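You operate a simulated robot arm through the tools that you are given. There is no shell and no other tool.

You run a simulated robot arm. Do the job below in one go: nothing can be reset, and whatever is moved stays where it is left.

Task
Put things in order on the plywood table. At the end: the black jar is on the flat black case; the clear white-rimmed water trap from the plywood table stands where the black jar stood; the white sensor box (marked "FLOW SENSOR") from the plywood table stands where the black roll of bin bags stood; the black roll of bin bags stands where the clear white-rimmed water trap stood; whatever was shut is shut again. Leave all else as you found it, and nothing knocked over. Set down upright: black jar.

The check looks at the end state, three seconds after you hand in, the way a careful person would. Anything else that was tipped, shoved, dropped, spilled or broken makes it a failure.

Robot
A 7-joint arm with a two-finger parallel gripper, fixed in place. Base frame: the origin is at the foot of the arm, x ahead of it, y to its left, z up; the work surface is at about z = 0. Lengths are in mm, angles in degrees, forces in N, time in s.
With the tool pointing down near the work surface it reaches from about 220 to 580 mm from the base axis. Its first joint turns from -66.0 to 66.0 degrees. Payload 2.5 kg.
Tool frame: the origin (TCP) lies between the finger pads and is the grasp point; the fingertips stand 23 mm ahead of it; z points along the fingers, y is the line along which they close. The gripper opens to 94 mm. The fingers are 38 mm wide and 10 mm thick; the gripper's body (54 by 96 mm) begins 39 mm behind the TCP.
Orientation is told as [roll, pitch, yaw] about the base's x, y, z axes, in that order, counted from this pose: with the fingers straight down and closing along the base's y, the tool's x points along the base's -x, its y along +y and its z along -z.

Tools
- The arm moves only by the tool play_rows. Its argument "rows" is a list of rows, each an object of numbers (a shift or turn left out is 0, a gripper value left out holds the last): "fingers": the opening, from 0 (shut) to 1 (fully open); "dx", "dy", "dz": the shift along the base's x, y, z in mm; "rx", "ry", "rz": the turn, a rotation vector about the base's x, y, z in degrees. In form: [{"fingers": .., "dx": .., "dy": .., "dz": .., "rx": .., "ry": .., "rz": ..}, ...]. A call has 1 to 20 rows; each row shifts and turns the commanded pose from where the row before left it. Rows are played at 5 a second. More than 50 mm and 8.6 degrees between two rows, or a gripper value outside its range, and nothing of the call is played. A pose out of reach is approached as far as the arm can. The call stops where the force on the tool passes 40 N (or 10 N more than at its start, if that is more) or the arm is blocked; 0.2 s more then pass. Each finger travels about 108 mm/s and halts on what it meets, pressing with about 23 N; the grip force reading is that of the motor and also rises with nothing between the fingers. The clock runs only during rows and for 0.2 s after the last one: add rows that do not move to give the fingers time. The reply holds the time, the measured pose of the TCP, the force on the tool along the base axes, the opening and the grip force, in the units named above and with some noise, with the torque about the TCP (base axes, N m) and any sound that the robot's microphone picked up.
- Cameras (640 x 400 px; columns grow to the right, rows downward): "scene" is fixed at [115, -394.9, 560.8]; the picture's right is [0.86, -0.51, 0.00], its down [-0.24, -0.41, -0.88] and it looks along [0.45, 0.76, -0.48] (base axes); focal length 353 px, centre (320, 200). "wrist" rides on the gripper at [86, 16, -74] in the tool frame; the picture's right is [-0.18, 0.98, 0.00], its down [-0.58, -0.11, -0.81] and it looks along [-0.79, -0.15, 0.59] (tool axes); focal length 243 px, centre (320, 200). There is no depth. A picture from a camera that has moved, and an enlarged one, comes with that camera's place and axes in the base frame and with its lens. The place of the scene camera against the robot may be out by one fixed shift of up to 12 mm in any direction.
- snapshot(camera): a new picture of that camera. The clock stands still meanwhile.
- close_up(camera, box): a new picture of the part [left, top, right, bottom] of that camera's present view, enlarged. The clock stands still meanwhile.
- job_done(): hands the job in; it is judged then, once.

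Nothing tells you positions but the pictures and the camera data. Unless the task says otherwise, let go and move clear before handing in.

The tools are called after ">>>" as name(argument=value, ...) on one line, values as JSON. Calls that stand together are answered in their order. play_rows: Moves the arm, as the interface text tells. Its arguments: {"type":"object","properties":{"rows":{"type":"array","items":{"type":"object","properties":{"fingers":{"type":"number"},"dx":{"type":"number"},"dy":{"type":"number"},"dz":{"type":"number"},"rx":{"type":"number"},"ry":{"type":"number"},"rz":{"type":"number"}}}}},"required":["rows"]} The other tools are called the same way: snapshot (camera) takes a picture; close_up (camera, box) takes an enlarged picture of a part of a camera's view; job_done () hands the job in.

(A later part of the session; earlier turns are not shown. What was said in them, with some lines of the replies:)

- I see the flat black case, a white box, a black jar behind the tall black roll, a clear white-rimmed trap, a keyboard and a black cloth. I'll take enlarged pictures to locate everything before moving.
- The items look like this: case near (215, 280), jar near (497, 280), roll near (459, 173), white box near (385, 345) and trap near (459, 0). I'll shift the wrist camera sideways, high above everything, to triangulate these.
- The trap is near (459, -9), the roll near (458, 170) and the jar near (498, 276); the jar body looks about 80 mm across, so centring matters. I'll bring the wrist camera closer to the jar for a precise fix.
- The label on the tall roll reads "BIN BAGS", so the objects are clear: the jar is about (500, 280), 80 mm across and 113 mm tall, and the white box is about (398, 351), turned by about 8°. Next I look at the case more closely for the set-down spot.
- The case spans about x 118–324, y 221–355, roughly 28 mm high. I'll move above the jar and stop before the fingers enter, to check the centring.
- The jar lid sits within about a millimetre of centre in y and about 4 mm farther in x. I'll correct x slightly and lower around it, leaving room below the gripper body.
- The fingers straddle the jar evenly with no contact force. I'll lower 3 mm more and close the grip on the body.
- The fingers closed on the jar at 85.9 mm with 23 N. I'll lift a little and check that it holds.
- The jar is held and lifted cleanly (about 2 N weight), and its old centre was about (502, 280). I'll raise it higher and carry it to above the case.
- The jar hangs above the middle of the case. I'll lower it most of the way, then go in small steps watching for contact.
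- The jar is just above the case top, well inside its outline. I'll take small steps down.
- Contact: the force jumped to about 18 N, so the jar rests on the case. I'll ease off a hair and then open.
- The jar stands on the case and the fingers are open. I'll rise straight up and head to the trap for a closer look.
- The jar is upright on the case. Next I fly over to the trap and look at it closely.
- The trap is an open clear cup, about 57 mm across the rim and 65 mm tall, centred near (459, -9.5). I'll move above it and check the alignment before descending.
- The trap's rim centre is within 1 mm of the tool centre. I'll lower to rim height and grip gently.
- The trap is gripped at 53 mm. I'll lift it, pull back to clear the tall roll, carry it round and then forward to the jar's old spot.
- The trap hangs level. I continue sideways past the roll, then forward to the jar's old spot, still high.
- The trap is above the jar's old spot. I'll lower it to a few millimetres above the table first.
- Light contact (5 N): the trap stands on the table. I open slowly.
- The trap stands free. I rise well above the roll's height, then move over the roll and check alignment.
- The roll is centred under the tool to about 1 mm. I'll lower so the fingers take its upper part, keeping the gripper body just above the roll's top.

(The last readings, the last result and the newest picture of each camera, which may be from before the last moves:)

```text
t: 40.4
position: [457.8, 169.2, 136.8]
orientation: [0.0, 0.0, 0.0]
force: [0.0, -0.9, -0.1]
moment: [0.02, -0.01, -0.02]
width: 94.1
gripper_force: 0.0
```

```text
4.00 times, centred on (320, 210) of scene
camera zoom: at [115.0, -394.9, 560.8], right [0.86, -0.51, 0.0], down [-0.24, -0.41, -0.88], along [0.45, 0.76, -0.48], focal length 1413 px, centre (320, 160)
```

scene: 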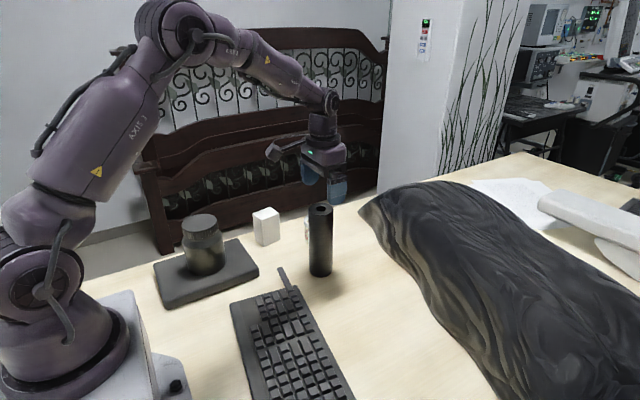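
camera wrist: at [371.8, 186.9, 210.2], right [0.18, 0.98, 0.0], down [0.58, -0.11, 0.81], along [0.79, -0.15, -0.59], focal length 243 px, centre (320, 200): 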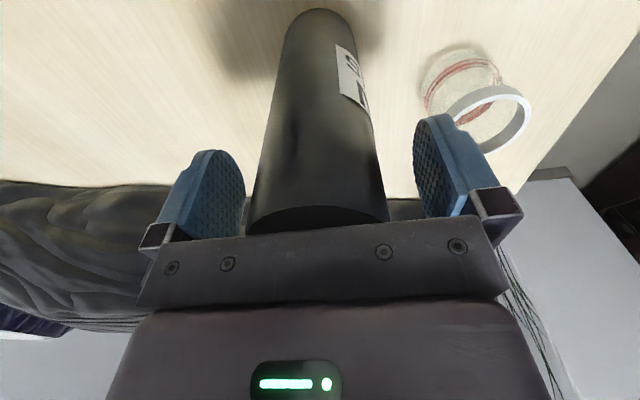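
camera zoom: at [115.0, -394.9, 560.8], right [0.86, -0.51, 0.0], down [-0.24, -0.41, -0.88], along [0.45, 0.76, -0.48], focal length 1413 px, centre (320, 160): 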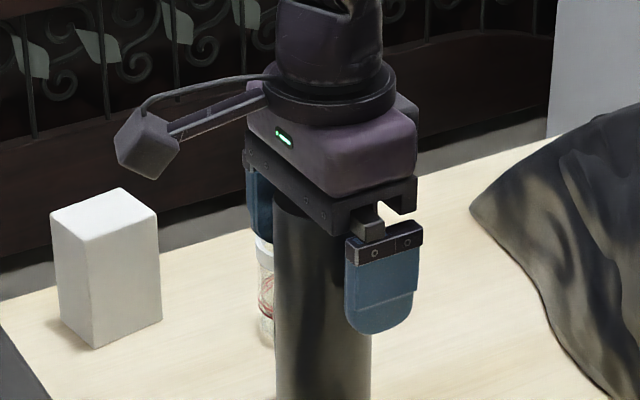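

Clear and centred. I'll close gently on the roll.

>>> play_rows(rows=[{"fingers": 0.8}, {"fingers": 0.68}, {"fingers": 0.6}, {"fingers": 0.4}, {"fingers": 0.2}, {"fingers": 0}, {"fingers": 0}])

>>> snapshot(camera="wrist")

```text
t: 42.0
position: [458.8, 169.7, 136.8]
orientation: [0.0, -0.1, 0.0]
force: [-0.3, 2.1, -0.4]
moment: [0.08, 0.01, 0.02]
width: 54.8
gripper_force: 23.7
```

```text
taken
camera wrist: at [371.9, 186.9, 210.5], right [0.18, 0.98, 0.0], down [0.58, -0.11, 0.81], along [0.79, -0.15, -0.59], focal length 243 px, centre (320, 200)
```

wrist: 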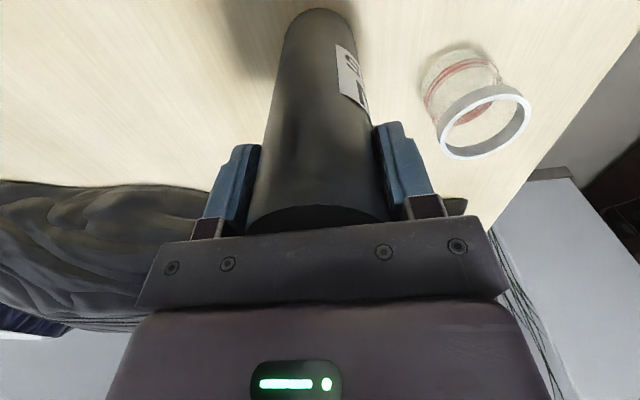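

The roll is gripped at 54.8 mm. I'll lift it 50 mm and check the hold.

>>> play_rows(rows=[{"dz": 3}, {"dz": 7}, {"dz": 15}, {"dz": 15}, {"dz": 10}, {"dz": 0}])

>>> close_up(camera="scene", box=[224, 150, 416, 290])

>>> snapshot(camera="wrist")

```text
t: 43.4
position: [458.5, 171.5, 186.2]
orientation: [0.0, 0.0, 0.2]
force: [-0.8, -0.1, -1.9]
moment: [0.01, 0.0, 0.0]
width: 54.8
gripper_force: 22.8
```

```text
2.86 times, centred on (320, 220) of scene
camera zoom: at [115.0, -394.9, 560.8], right [0.86, -0.51, 0.0], down [-0.24, -0.41, -0.88], along [0.45, 0.76, -0.48], focal length 1009 px, centre (320, 143)
```

zoom: 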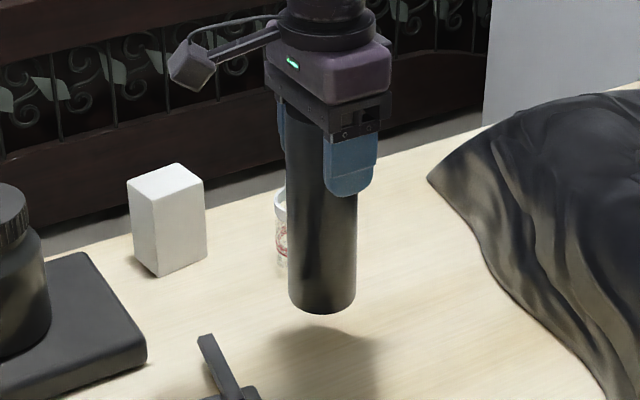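

```text
taken
camera wrist: at [372.3, 188.3, 260.4], right [0.18, 0.98, 0.0], down [0.58, -0.11, 0.81], along [0.79, -0.15, -0.59], focal length 243 px, centre (320, 200)
```

wrist: 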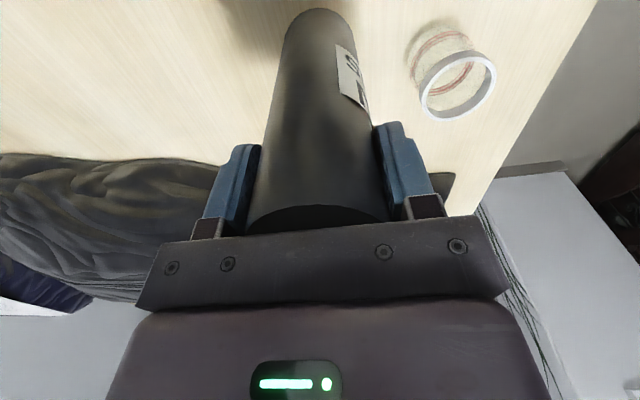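

The roll hangs straight. I carry it in -y to the trap's old spot and lower to just above the table.

>>> play_rows(rows=[{"dy": -12}, {"dy": -24}, {"dy": -30}, {"dy": -30}, {"dy": -30}, {"dy": -28}, {"dy": -18}, {"dy": -8.3, "dx": -0.7}, {"dz": 0}, {"dz": -15}, {"dz": -15}, {"dz": -10}, {"dz": -5}, {"dz": 0}])

>>> close_up(camera="scene", box=[250, 190, 474, 330])

```text
t: 46.4
position: [456.7, -9.6, 142.6]
orientation: [0.0, 0.0, 0.0]
force: [-0.7, 0.1, -2.5]
moment: [-0.01, -0.02, 0.02]
width: 54.8
gripper_force: 22.4
```

```text
2.86 times, centred on (362, 260) of scene
camera zoom: at [115.0, -394.9, 560.8], right [0.86, -0.51, 0.0], down [-0.24, -0.41, -0.88], along [0.45, 0.76, -0.48], focal length 1009 px, centre (200, 29)
```

zoom: 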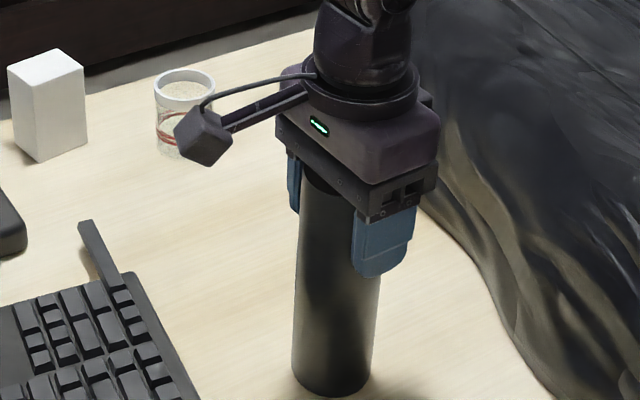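

>>> play_rows(rows=[{"dz": -1.5}, {"dz": -1.5}, {"dz": -1}, {"dz": -0.5}, {"dz": 0}])

```text
t: 47.6
position: [457.8, -9.9, 137.2]
orientation: [0.0, 0.0, 0.0]
force: [0.2, -0.2, -1.7]
moment: [0.02, -0.02, -0.05]
width: 55.0
gripper_force: 23.5
```

>>> play_rows(rows=[{"dz": -0.5}, {"dz": -0.4}, {"dz": 0}])

```text
t: 48.4
position: [457.7, -10.0, 136.3]
orientation: [0.0, -0.1, 0.1]
force: [-0.5, -0.2, 3.1]
moment: [0.01, 0.17, 0.02]
width: 54.9
gripper_force: 22.8
```

The roll touches the table (force went from -1.9 to +3 N). I open the fingers gradually.

>>> play_rows(rows=[{"fingers": 0.62}, {"fingers": 0.68}, {"fingers": 0.78}, {"fingers": 0.9}, {"fingers": 1}, {"fingers": 1}])

>>> snapshot(camera="wrist")

>>> close_up(camera="scene", box=[250, 190, 474, 330])

```text
t: 49.8
position: [457.4, -9.3, 137.7]
orientation: [-0.1, 0.0, -0.1]
force: [-0.3, -0.6, 0.0]
moment: [-0.03, -0.03, -0.01]
width: 93.9
gripper_force: 0.0
```

```text
taken
camera wrist: at [370.8, 7.6, 210.3], right [0.18, 0.98, 0.0], down [0.58, -0.11, 0.81], along [0.79, -0.15, -0.59], focal length 243 px, centre (320, 200)
```

wrist: 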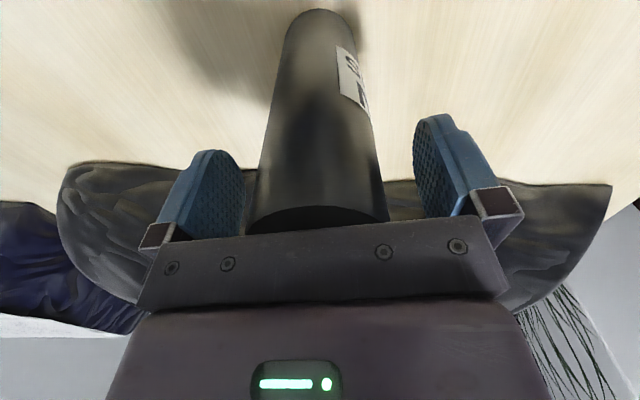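

```text
2.86 times, centred on (362, 260) of scene
camera zoom: at [115.0, -394.9, 560.8], right [0.86, -0.51, 0.0], down [-0.24, -0.41, -0.88], along [0.45, 0.76, -0.48], focal length 1009 px, centre (200, 29)
```

zoom: 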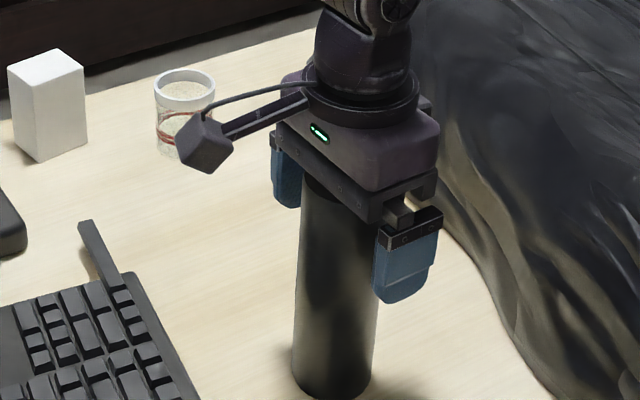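

The roll stands in the trap's old place. I rise straight up and travel over to the white box, turning the gripper by 8° to match it.

>>> play_rows(rows=[{"dz": 8}, {"dz": 22}, {"dz": 35}, {"dz": 35}, {"dx": -5, "dy": 30}, {"dx": -6, "dy": 40}, {"dx": -6, "dy": 40}, {"dx": -7, "dy": 40}, {"dx": -7, "dy": 40}, {"dx": -7, "dy": 40}, {"dx": -7, "dy": 40}, {"dx": -7, "dy": 40, "rz": 4}, {"dx": -7, "dy": 40, "rz": 4}, {"dy": 10}, {"dz": -30}, {"dz": -30}, {"dz": -20}, {"dz": 0}])

>>> snapshot(camera="wrist")

>>> close_up(camera="wrist", box=[224, 40, 416, 160])

>>> snapshot(camera="scene")

```text
t: 53.6
position: [399.5, 349.6, 155.5]
orientation: [0.0, 0.1, 8.0]
force: [0.6, -0.7, 0.2]
moment: [0.0, 0.0, -0.05]
width: 93.9
gripper_force: 0.1
```

```text
taken
camera wrist: at [311.7, 355.3, 230.5], right [0.04, 1.0, 0.0], down [0.59, -0.03, 0.81], along [0.81, -0.04, -0.59], focal length 243 px, centre (320, 200)
```

wrist: 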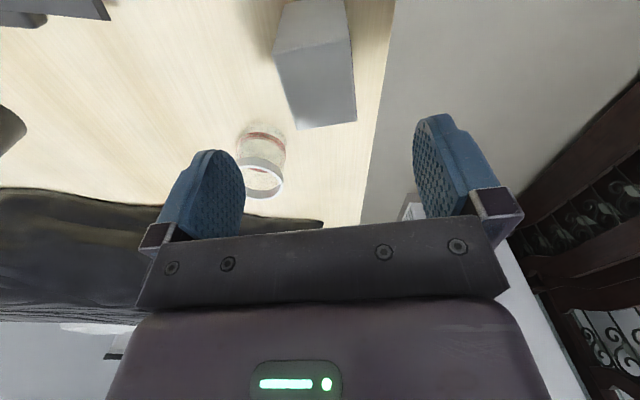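

```text
3.33 times, centred on (320, 100) of wrist
camera zoom: at [311.7, 355.3, 230.5], right [0.04, 1.0, 0.0], down [0.59, -0.03, 0.81], along [0.81, -0.04, -0.59], focal length 809 px, centre (320, 533)
```

zoom: 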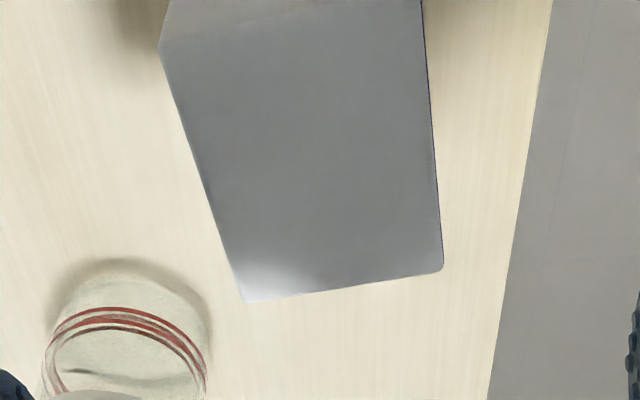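

```text
taken
```

scene: 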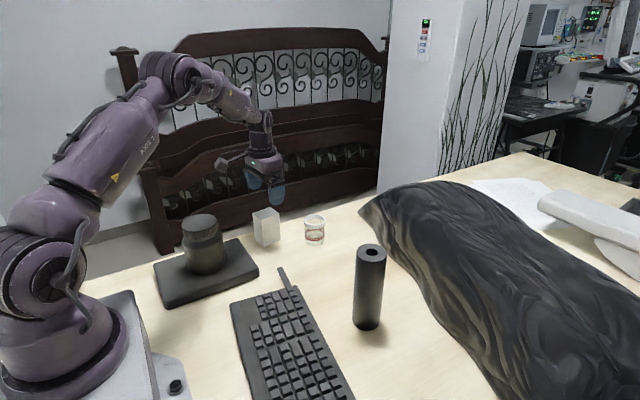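

The trap and the roll stand in their new places and the jar is on the case. The box is centred under the gripper to about 1 mm with yaw around 8.6°; I'll trim this, lower and grip.

>>> play_rows(rows=[{"dx": -1, "dz": -20, "rz": 0.6}, {"dz": -25}, {"dz": -25}, {"dz": -20}, {"dz": -12}, {"dz": -5}, {"dz": 0}])

>>> snapshot(camera="wrist")

>>> close_up(camera="scene", box=[184, 160, 344, 260])

```text
t: 55.2
position: [398.4, 350.6, 50.6]
orientation: [0.0, 0.0, 8.6]
force: [0.4, -0.5, -0.6]
moment: [0.03, -0.04, -0.03]
width: 94.2
gripper_force: 0.1
```

```text
taken
camera wrist: at [310.1, 354.1, 124.1], right [0.03, 1.0, 0.0], down [0.59, -0.02, 0.81], along [0.81, -0.03, -0.59], focal length 243 px, centre (320, 200)
```

wrist: 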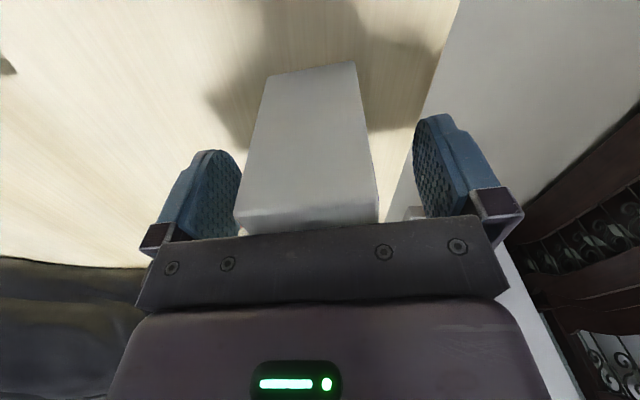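

```text
4.00 times, centred on (264, 210) of scene
camera zoom: at [115.0, -394.9, 560.8], right [0.86, -0.51, 0.0], down [-0.24, -0.41, -0.88], along [0.45, 0.76, -0.48], focal length 1413 px, centre (544, 160)
```

zoom: 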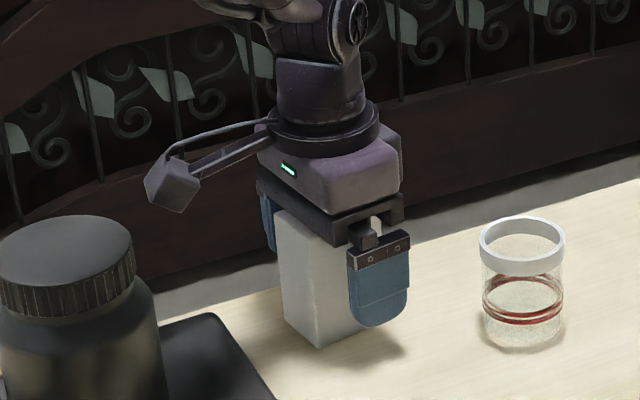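

The box sits well between the fingers. I close on it.

>>> play_rows(rows=[{"fingers": 0.75}, {"fingers": 0.62}, {"fingers": 0.52}, {"fingers": 0.4}, {"fingers": 0.2}, {"fingers": 0}, {"fingers": 0}])

>>> snapshot(camera="wrist")

```text
t: 56.8
position: [397.1, 350.5, 50.5]
orientation: [0.1, 0.0, 8.6]
force: [-0.8, 0.5, -0.6]
moment: [0.04, 0.01, -0.02]
width: 44.9
gripper_force: 23.0
```

```text
taken
camera wrist: at [310.1, 354.1, 124.3], right [0.03, 1.0, 0.0], down [0.59, -0.02, 0.81], along [0.81, -0.03, -0.59], focal length 243 px, centre (320, 200)
```

wrist: 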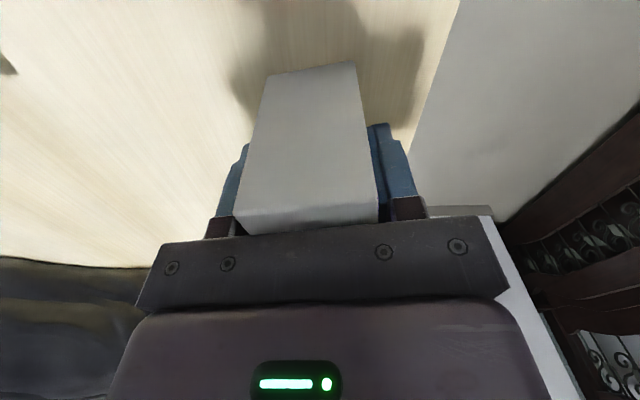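

The box is gripped at 44.9 mm. I lift it 100 mm and carry it over to the roll's old place.

>>> play_rows(rows=[{"dz": 5}, {"dz": 15}, {"dz": 30}, {"dz": 30}, {"dz": 20}, {"dx": 4.9, "dy": -15.3}, {"dx": 10, "dy": -29}, {"dx": 10, "dy": -30}, {"dx": 10, "dy": -30}, {"dx": 10, "dy": -30}, {"dx": 10, "dy": -28}, {"dx": 6, "dy": -17}, {"dz": 0}])

>>> snapshot(camera="wrist")

>>> snapshot(camera="scene")

```text
t: 59.6
position: [458.3, 172.0, 147.6]
orientation: [0.0, 0.1, 8.6]
force: [-0.7, -0.1, -0.8]
moment: [-0.01, -0.04, 0.02]
width: 44.8
gripper_force: 23.3
```

```text
taken
camera wrist: at [371.2, 176.0, 222.3], right [0.03, 1.0, 0.0], down [0.59, -0.02, 0.81], along [0.81, -0.03, -0.59], focal length 243 px, centre (320, 200)
```

wrist: 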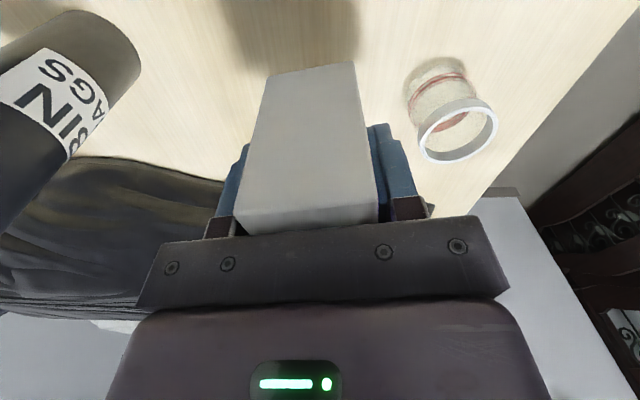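

```text
taken
```

scene: 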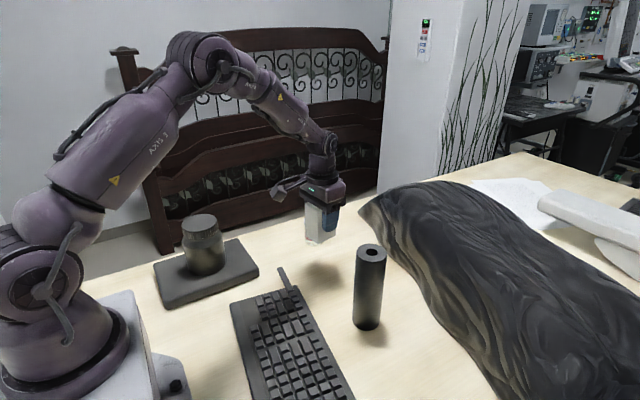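

The box hangs above the roll's old place. I lower it to just above the table.

>>> play_rows(rows=[{"dz": -20}, {"dz": -30}, {"dz": -25}, {"dz": -15}, {"dz": -5}, {"dz": -2}, {"dz": 0}])

>>> close_up(camera="scene", box=[240, 180, 400, 280])

```text
t: 61.2
position: [458.4, 173.1, 51.3]
orientation: [0.0, -0.1, 8.5]
force: [-0.1, -1.0, -1.9]
moment: [0.01, 0.0, 0.04]
width: 44.7
gripper_force: 23.2
```

```text
4.00 times, centred on (320, 230) of scene
camera zoom: at [115.0, -394.9, 560.8], right [0.86, -0.51, 0.0], down [-0.24, -0.41, -0.88], along [0.45, 0.76, -0.48], focal length 1413 px, centre (320, 80)
```

zoom: 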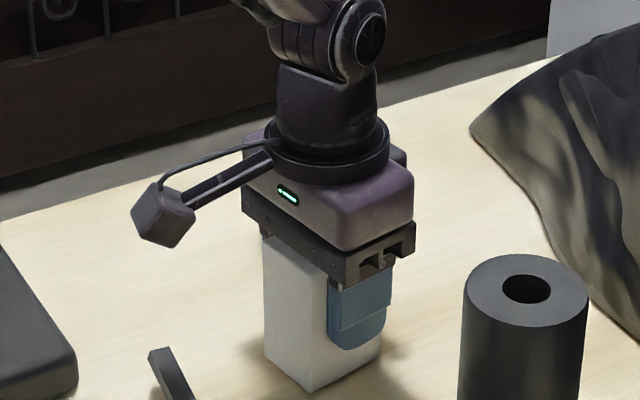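

>>> play_rows(rows=[{"dz": -1.2}, {"dz": -1}, {"dz": -0.6}, {"dz": 0}])

```text
t: 62.2
position: [457.9, 171.3, 49.9]
orientation: [0.1, 0.0, 8.7]
force: [-5.0, -0.1, 11.5]
moment: [-0.03, 0.31, -0.03]
width: 44.9
gripper_force: 22.9
```

Contact at 11 N. I ease off slightly and then open slowly.

>>> play_rows(rows=[{"dz": 0.3}, {"dz": 0}])

```text
t: 62.8
position: [458.6, 172.7, 50.2]
orientation: [0.1, -0.1, 8.6]
force: [-2.0, 0.9, 9.5]
moment: [0.01, 0.26, -0.01]
width: 44.7
gripper_force: 23.4
```

>>> play_rows(rows=[{"dz": 0.2}, {"fingers": 0.52}, {"fingers": 0.6}, {"fingers": 0.72}, {"fingers": 0.85}, {"fingers": 0.95}, {"fingers": 0.95}])

>>> snapshot(camera="wrist")

>>> close_up(camera="scene", box=[240, 180, 400, 280])

```text
t: 64.4
position: [457.6, 171.4, 49.5]
orientation: [0.0, 0.0, 8.7]
force: [0.4, -0.6, 0.0]
moment: [0.02, -0.02, -0.01]
width: 89.4
gripper_force: 0.0
```

```text
taken
camera wrist: at [370.7, 175.3, 123.8], right [0.03, 1.0, 0.0], down [0.59, -0.02, 0.81], along [0.81, -0.03, -0.59], focal length 243 px, centre (320, 200)
```

wrist: 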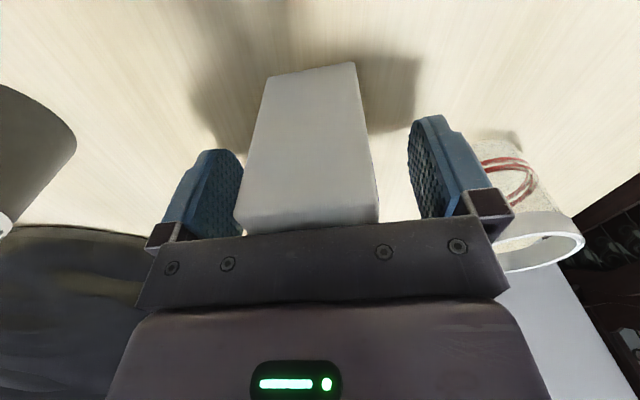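

```text
4.00 times, centred on (320, 230) of scene
camera zoom: at [115.0, -394.9, 560.8], right [0.86, -0.51, 0.0], down [-0.24, -0.41, -0.88], along [0.45, 0.76, -0.48], focal length 1413 px, centre (320, 80)
```

zoom: 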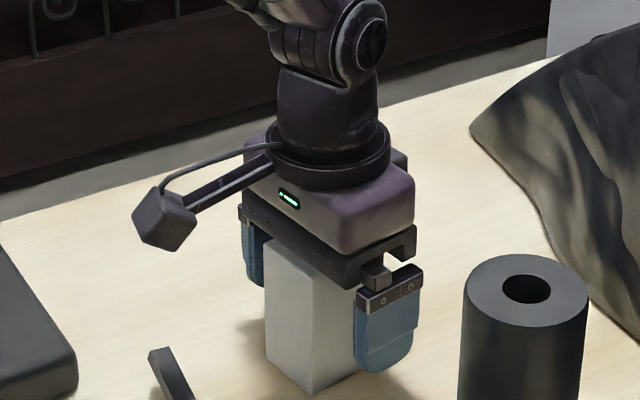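

The box stands free and upright. I rise straight up and move clear, then look everything over.

>>> play_rows(rows=[{"dz": 8}, {"dz": 22}, {"dz": 35}, {"dz": 40}, {"dz": 40}, {"dz": 40}, {"dz": 35}, {"dx": -40}, {"dx": -40}, {"dx": -40}, {"dx": -40}, {"dx": -30}, {"dz": 0}])

>>> snapshot(camera="scene")

>>> close_up(camera="scene", box=[140, 190, 400, 352])

>>> snapshot(camera="wrist")

```text
t: 67.2
position: [268.6, 170.5, 271.6]
orientation: [0.0, 0.0, 8.6]
force: [0.0, -0.5, 0.1]
moment: [0.01, 0.0, 0.03]
width: 89.4
gripper_force: 0.1
```

```text
taken
```

scene: 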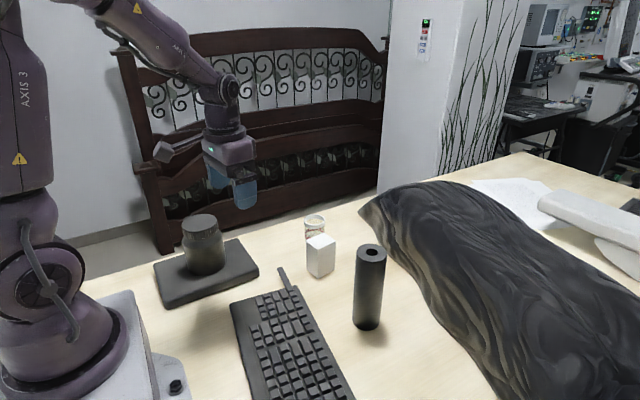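

```text
2.46 times, centred on (270, 271) of scene
camera zoom: at [115.0, -394.9, 560.8], right [0.86, -0.51, 0.0], down [-0.24, -0.41, -0.88], along [0.45, 0.76, -0.48], focal length 869 px, centre (443, 25)
```

zoom: 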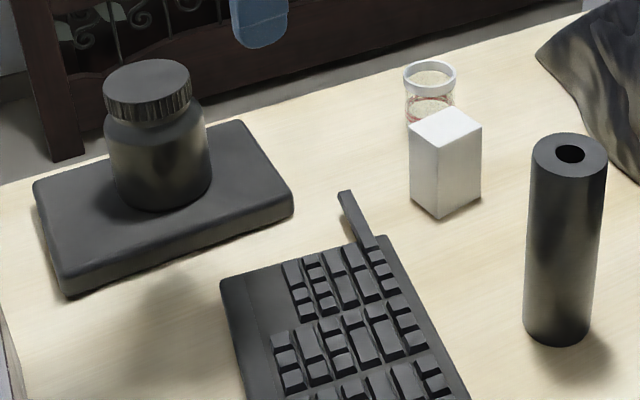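

```text
taken
camera wrist: at [181.0, 174.7, 346.1], right [0.03, 1.0, 0.0], down [0.59, -0.02, 0.81], along [0.81, -0.03, -0.59], focal length 243 px, centre (320, 200)
```

wrist: 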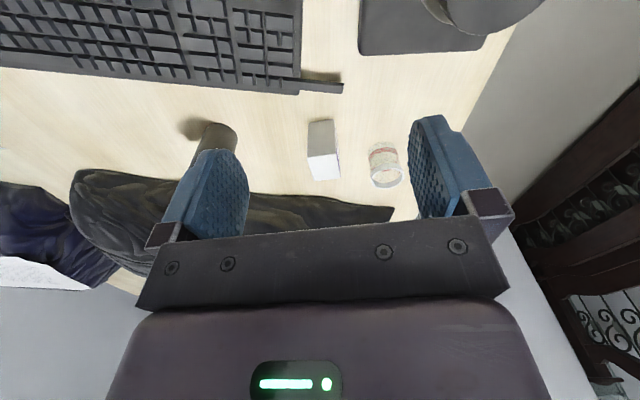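

Everything looks right from the scene view. One last enlarged check of the trap and box positions from the wrist camera.

>>> close_up(camera="wrist", box=[280, 90, 440, 190])

>>> close_up(camera="scene", box=[280, 195, 400, 270])

>>> close_up(camera="scene", box=[140, 200, 276, 285])

```text
4.00 times, centred on (360, 140) of wrist
camera zoom: at [181.0, 174.7, 346.1], right [0.03, 1.0, 0.0], down [0.59, -0.02, 0.81], along [0.81, -0.03, -0.59], focal length 970 px, centre (160, 440)
```

zoom: 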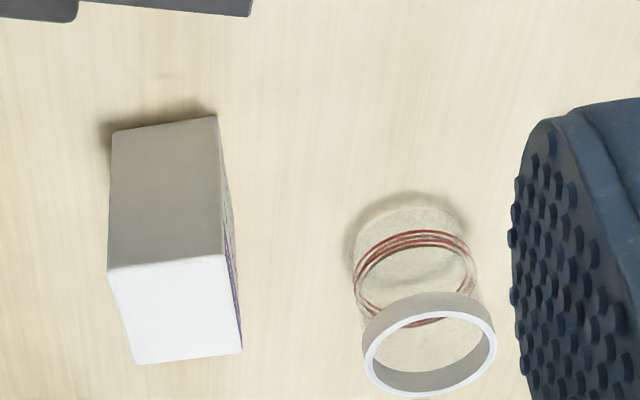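

```text
5.33 times, centred on (340, 232) of scene
camera zoom: at [115.0, -394.9, 560.8], right [0.86, -0.51, 0.0], down [-0.24, -0.41, -0.88], along [0.45, 0.76, -0.48], focal length 1884 px, centre (213, 27)
```

zoom: 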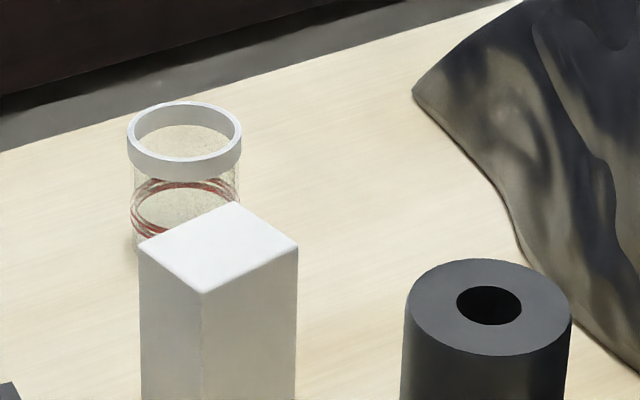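

```text
4.71 times, centred on (208, 242) of scene
camera zoom: at [115.0, -394.9, 560.8], right [0.86, -0.51, 0.0], down [-0.24, -0.41, -0.88], along [0.45, 0.76, -0.48], focal length 1662 px, centre (847, 0)
```

zoom: 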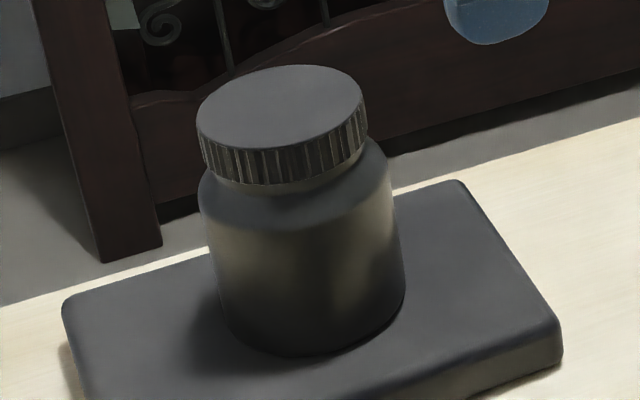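

>>> job_done()

```text
The job is handed in.
```

The table is set as you asked, and I've handed the job in. I don't have the check's result yet.

- **Black jar:** it stands upright near the middle of the flat black case. In the pictures the case hasn't moved.
- **Water trap:** it stands where the jar stood, at about (504, 278) against the jar's (502, 280), so within about 3 mm.
- **Roll of bin bags:** it stands where the trap stood, within about 4 mm by the scene camera.
- **White sensor box:** it stands where the roll stood, still turned by the same 8.6° or so. I never saw its "FLOW SENSOR" label, but it was the only white box on the table.

Nothing was knocked over, and I saw no sign of a spill. Nothing had to be opened, and the jar's lid stayed on. The gripper has let go and is clear of everything.
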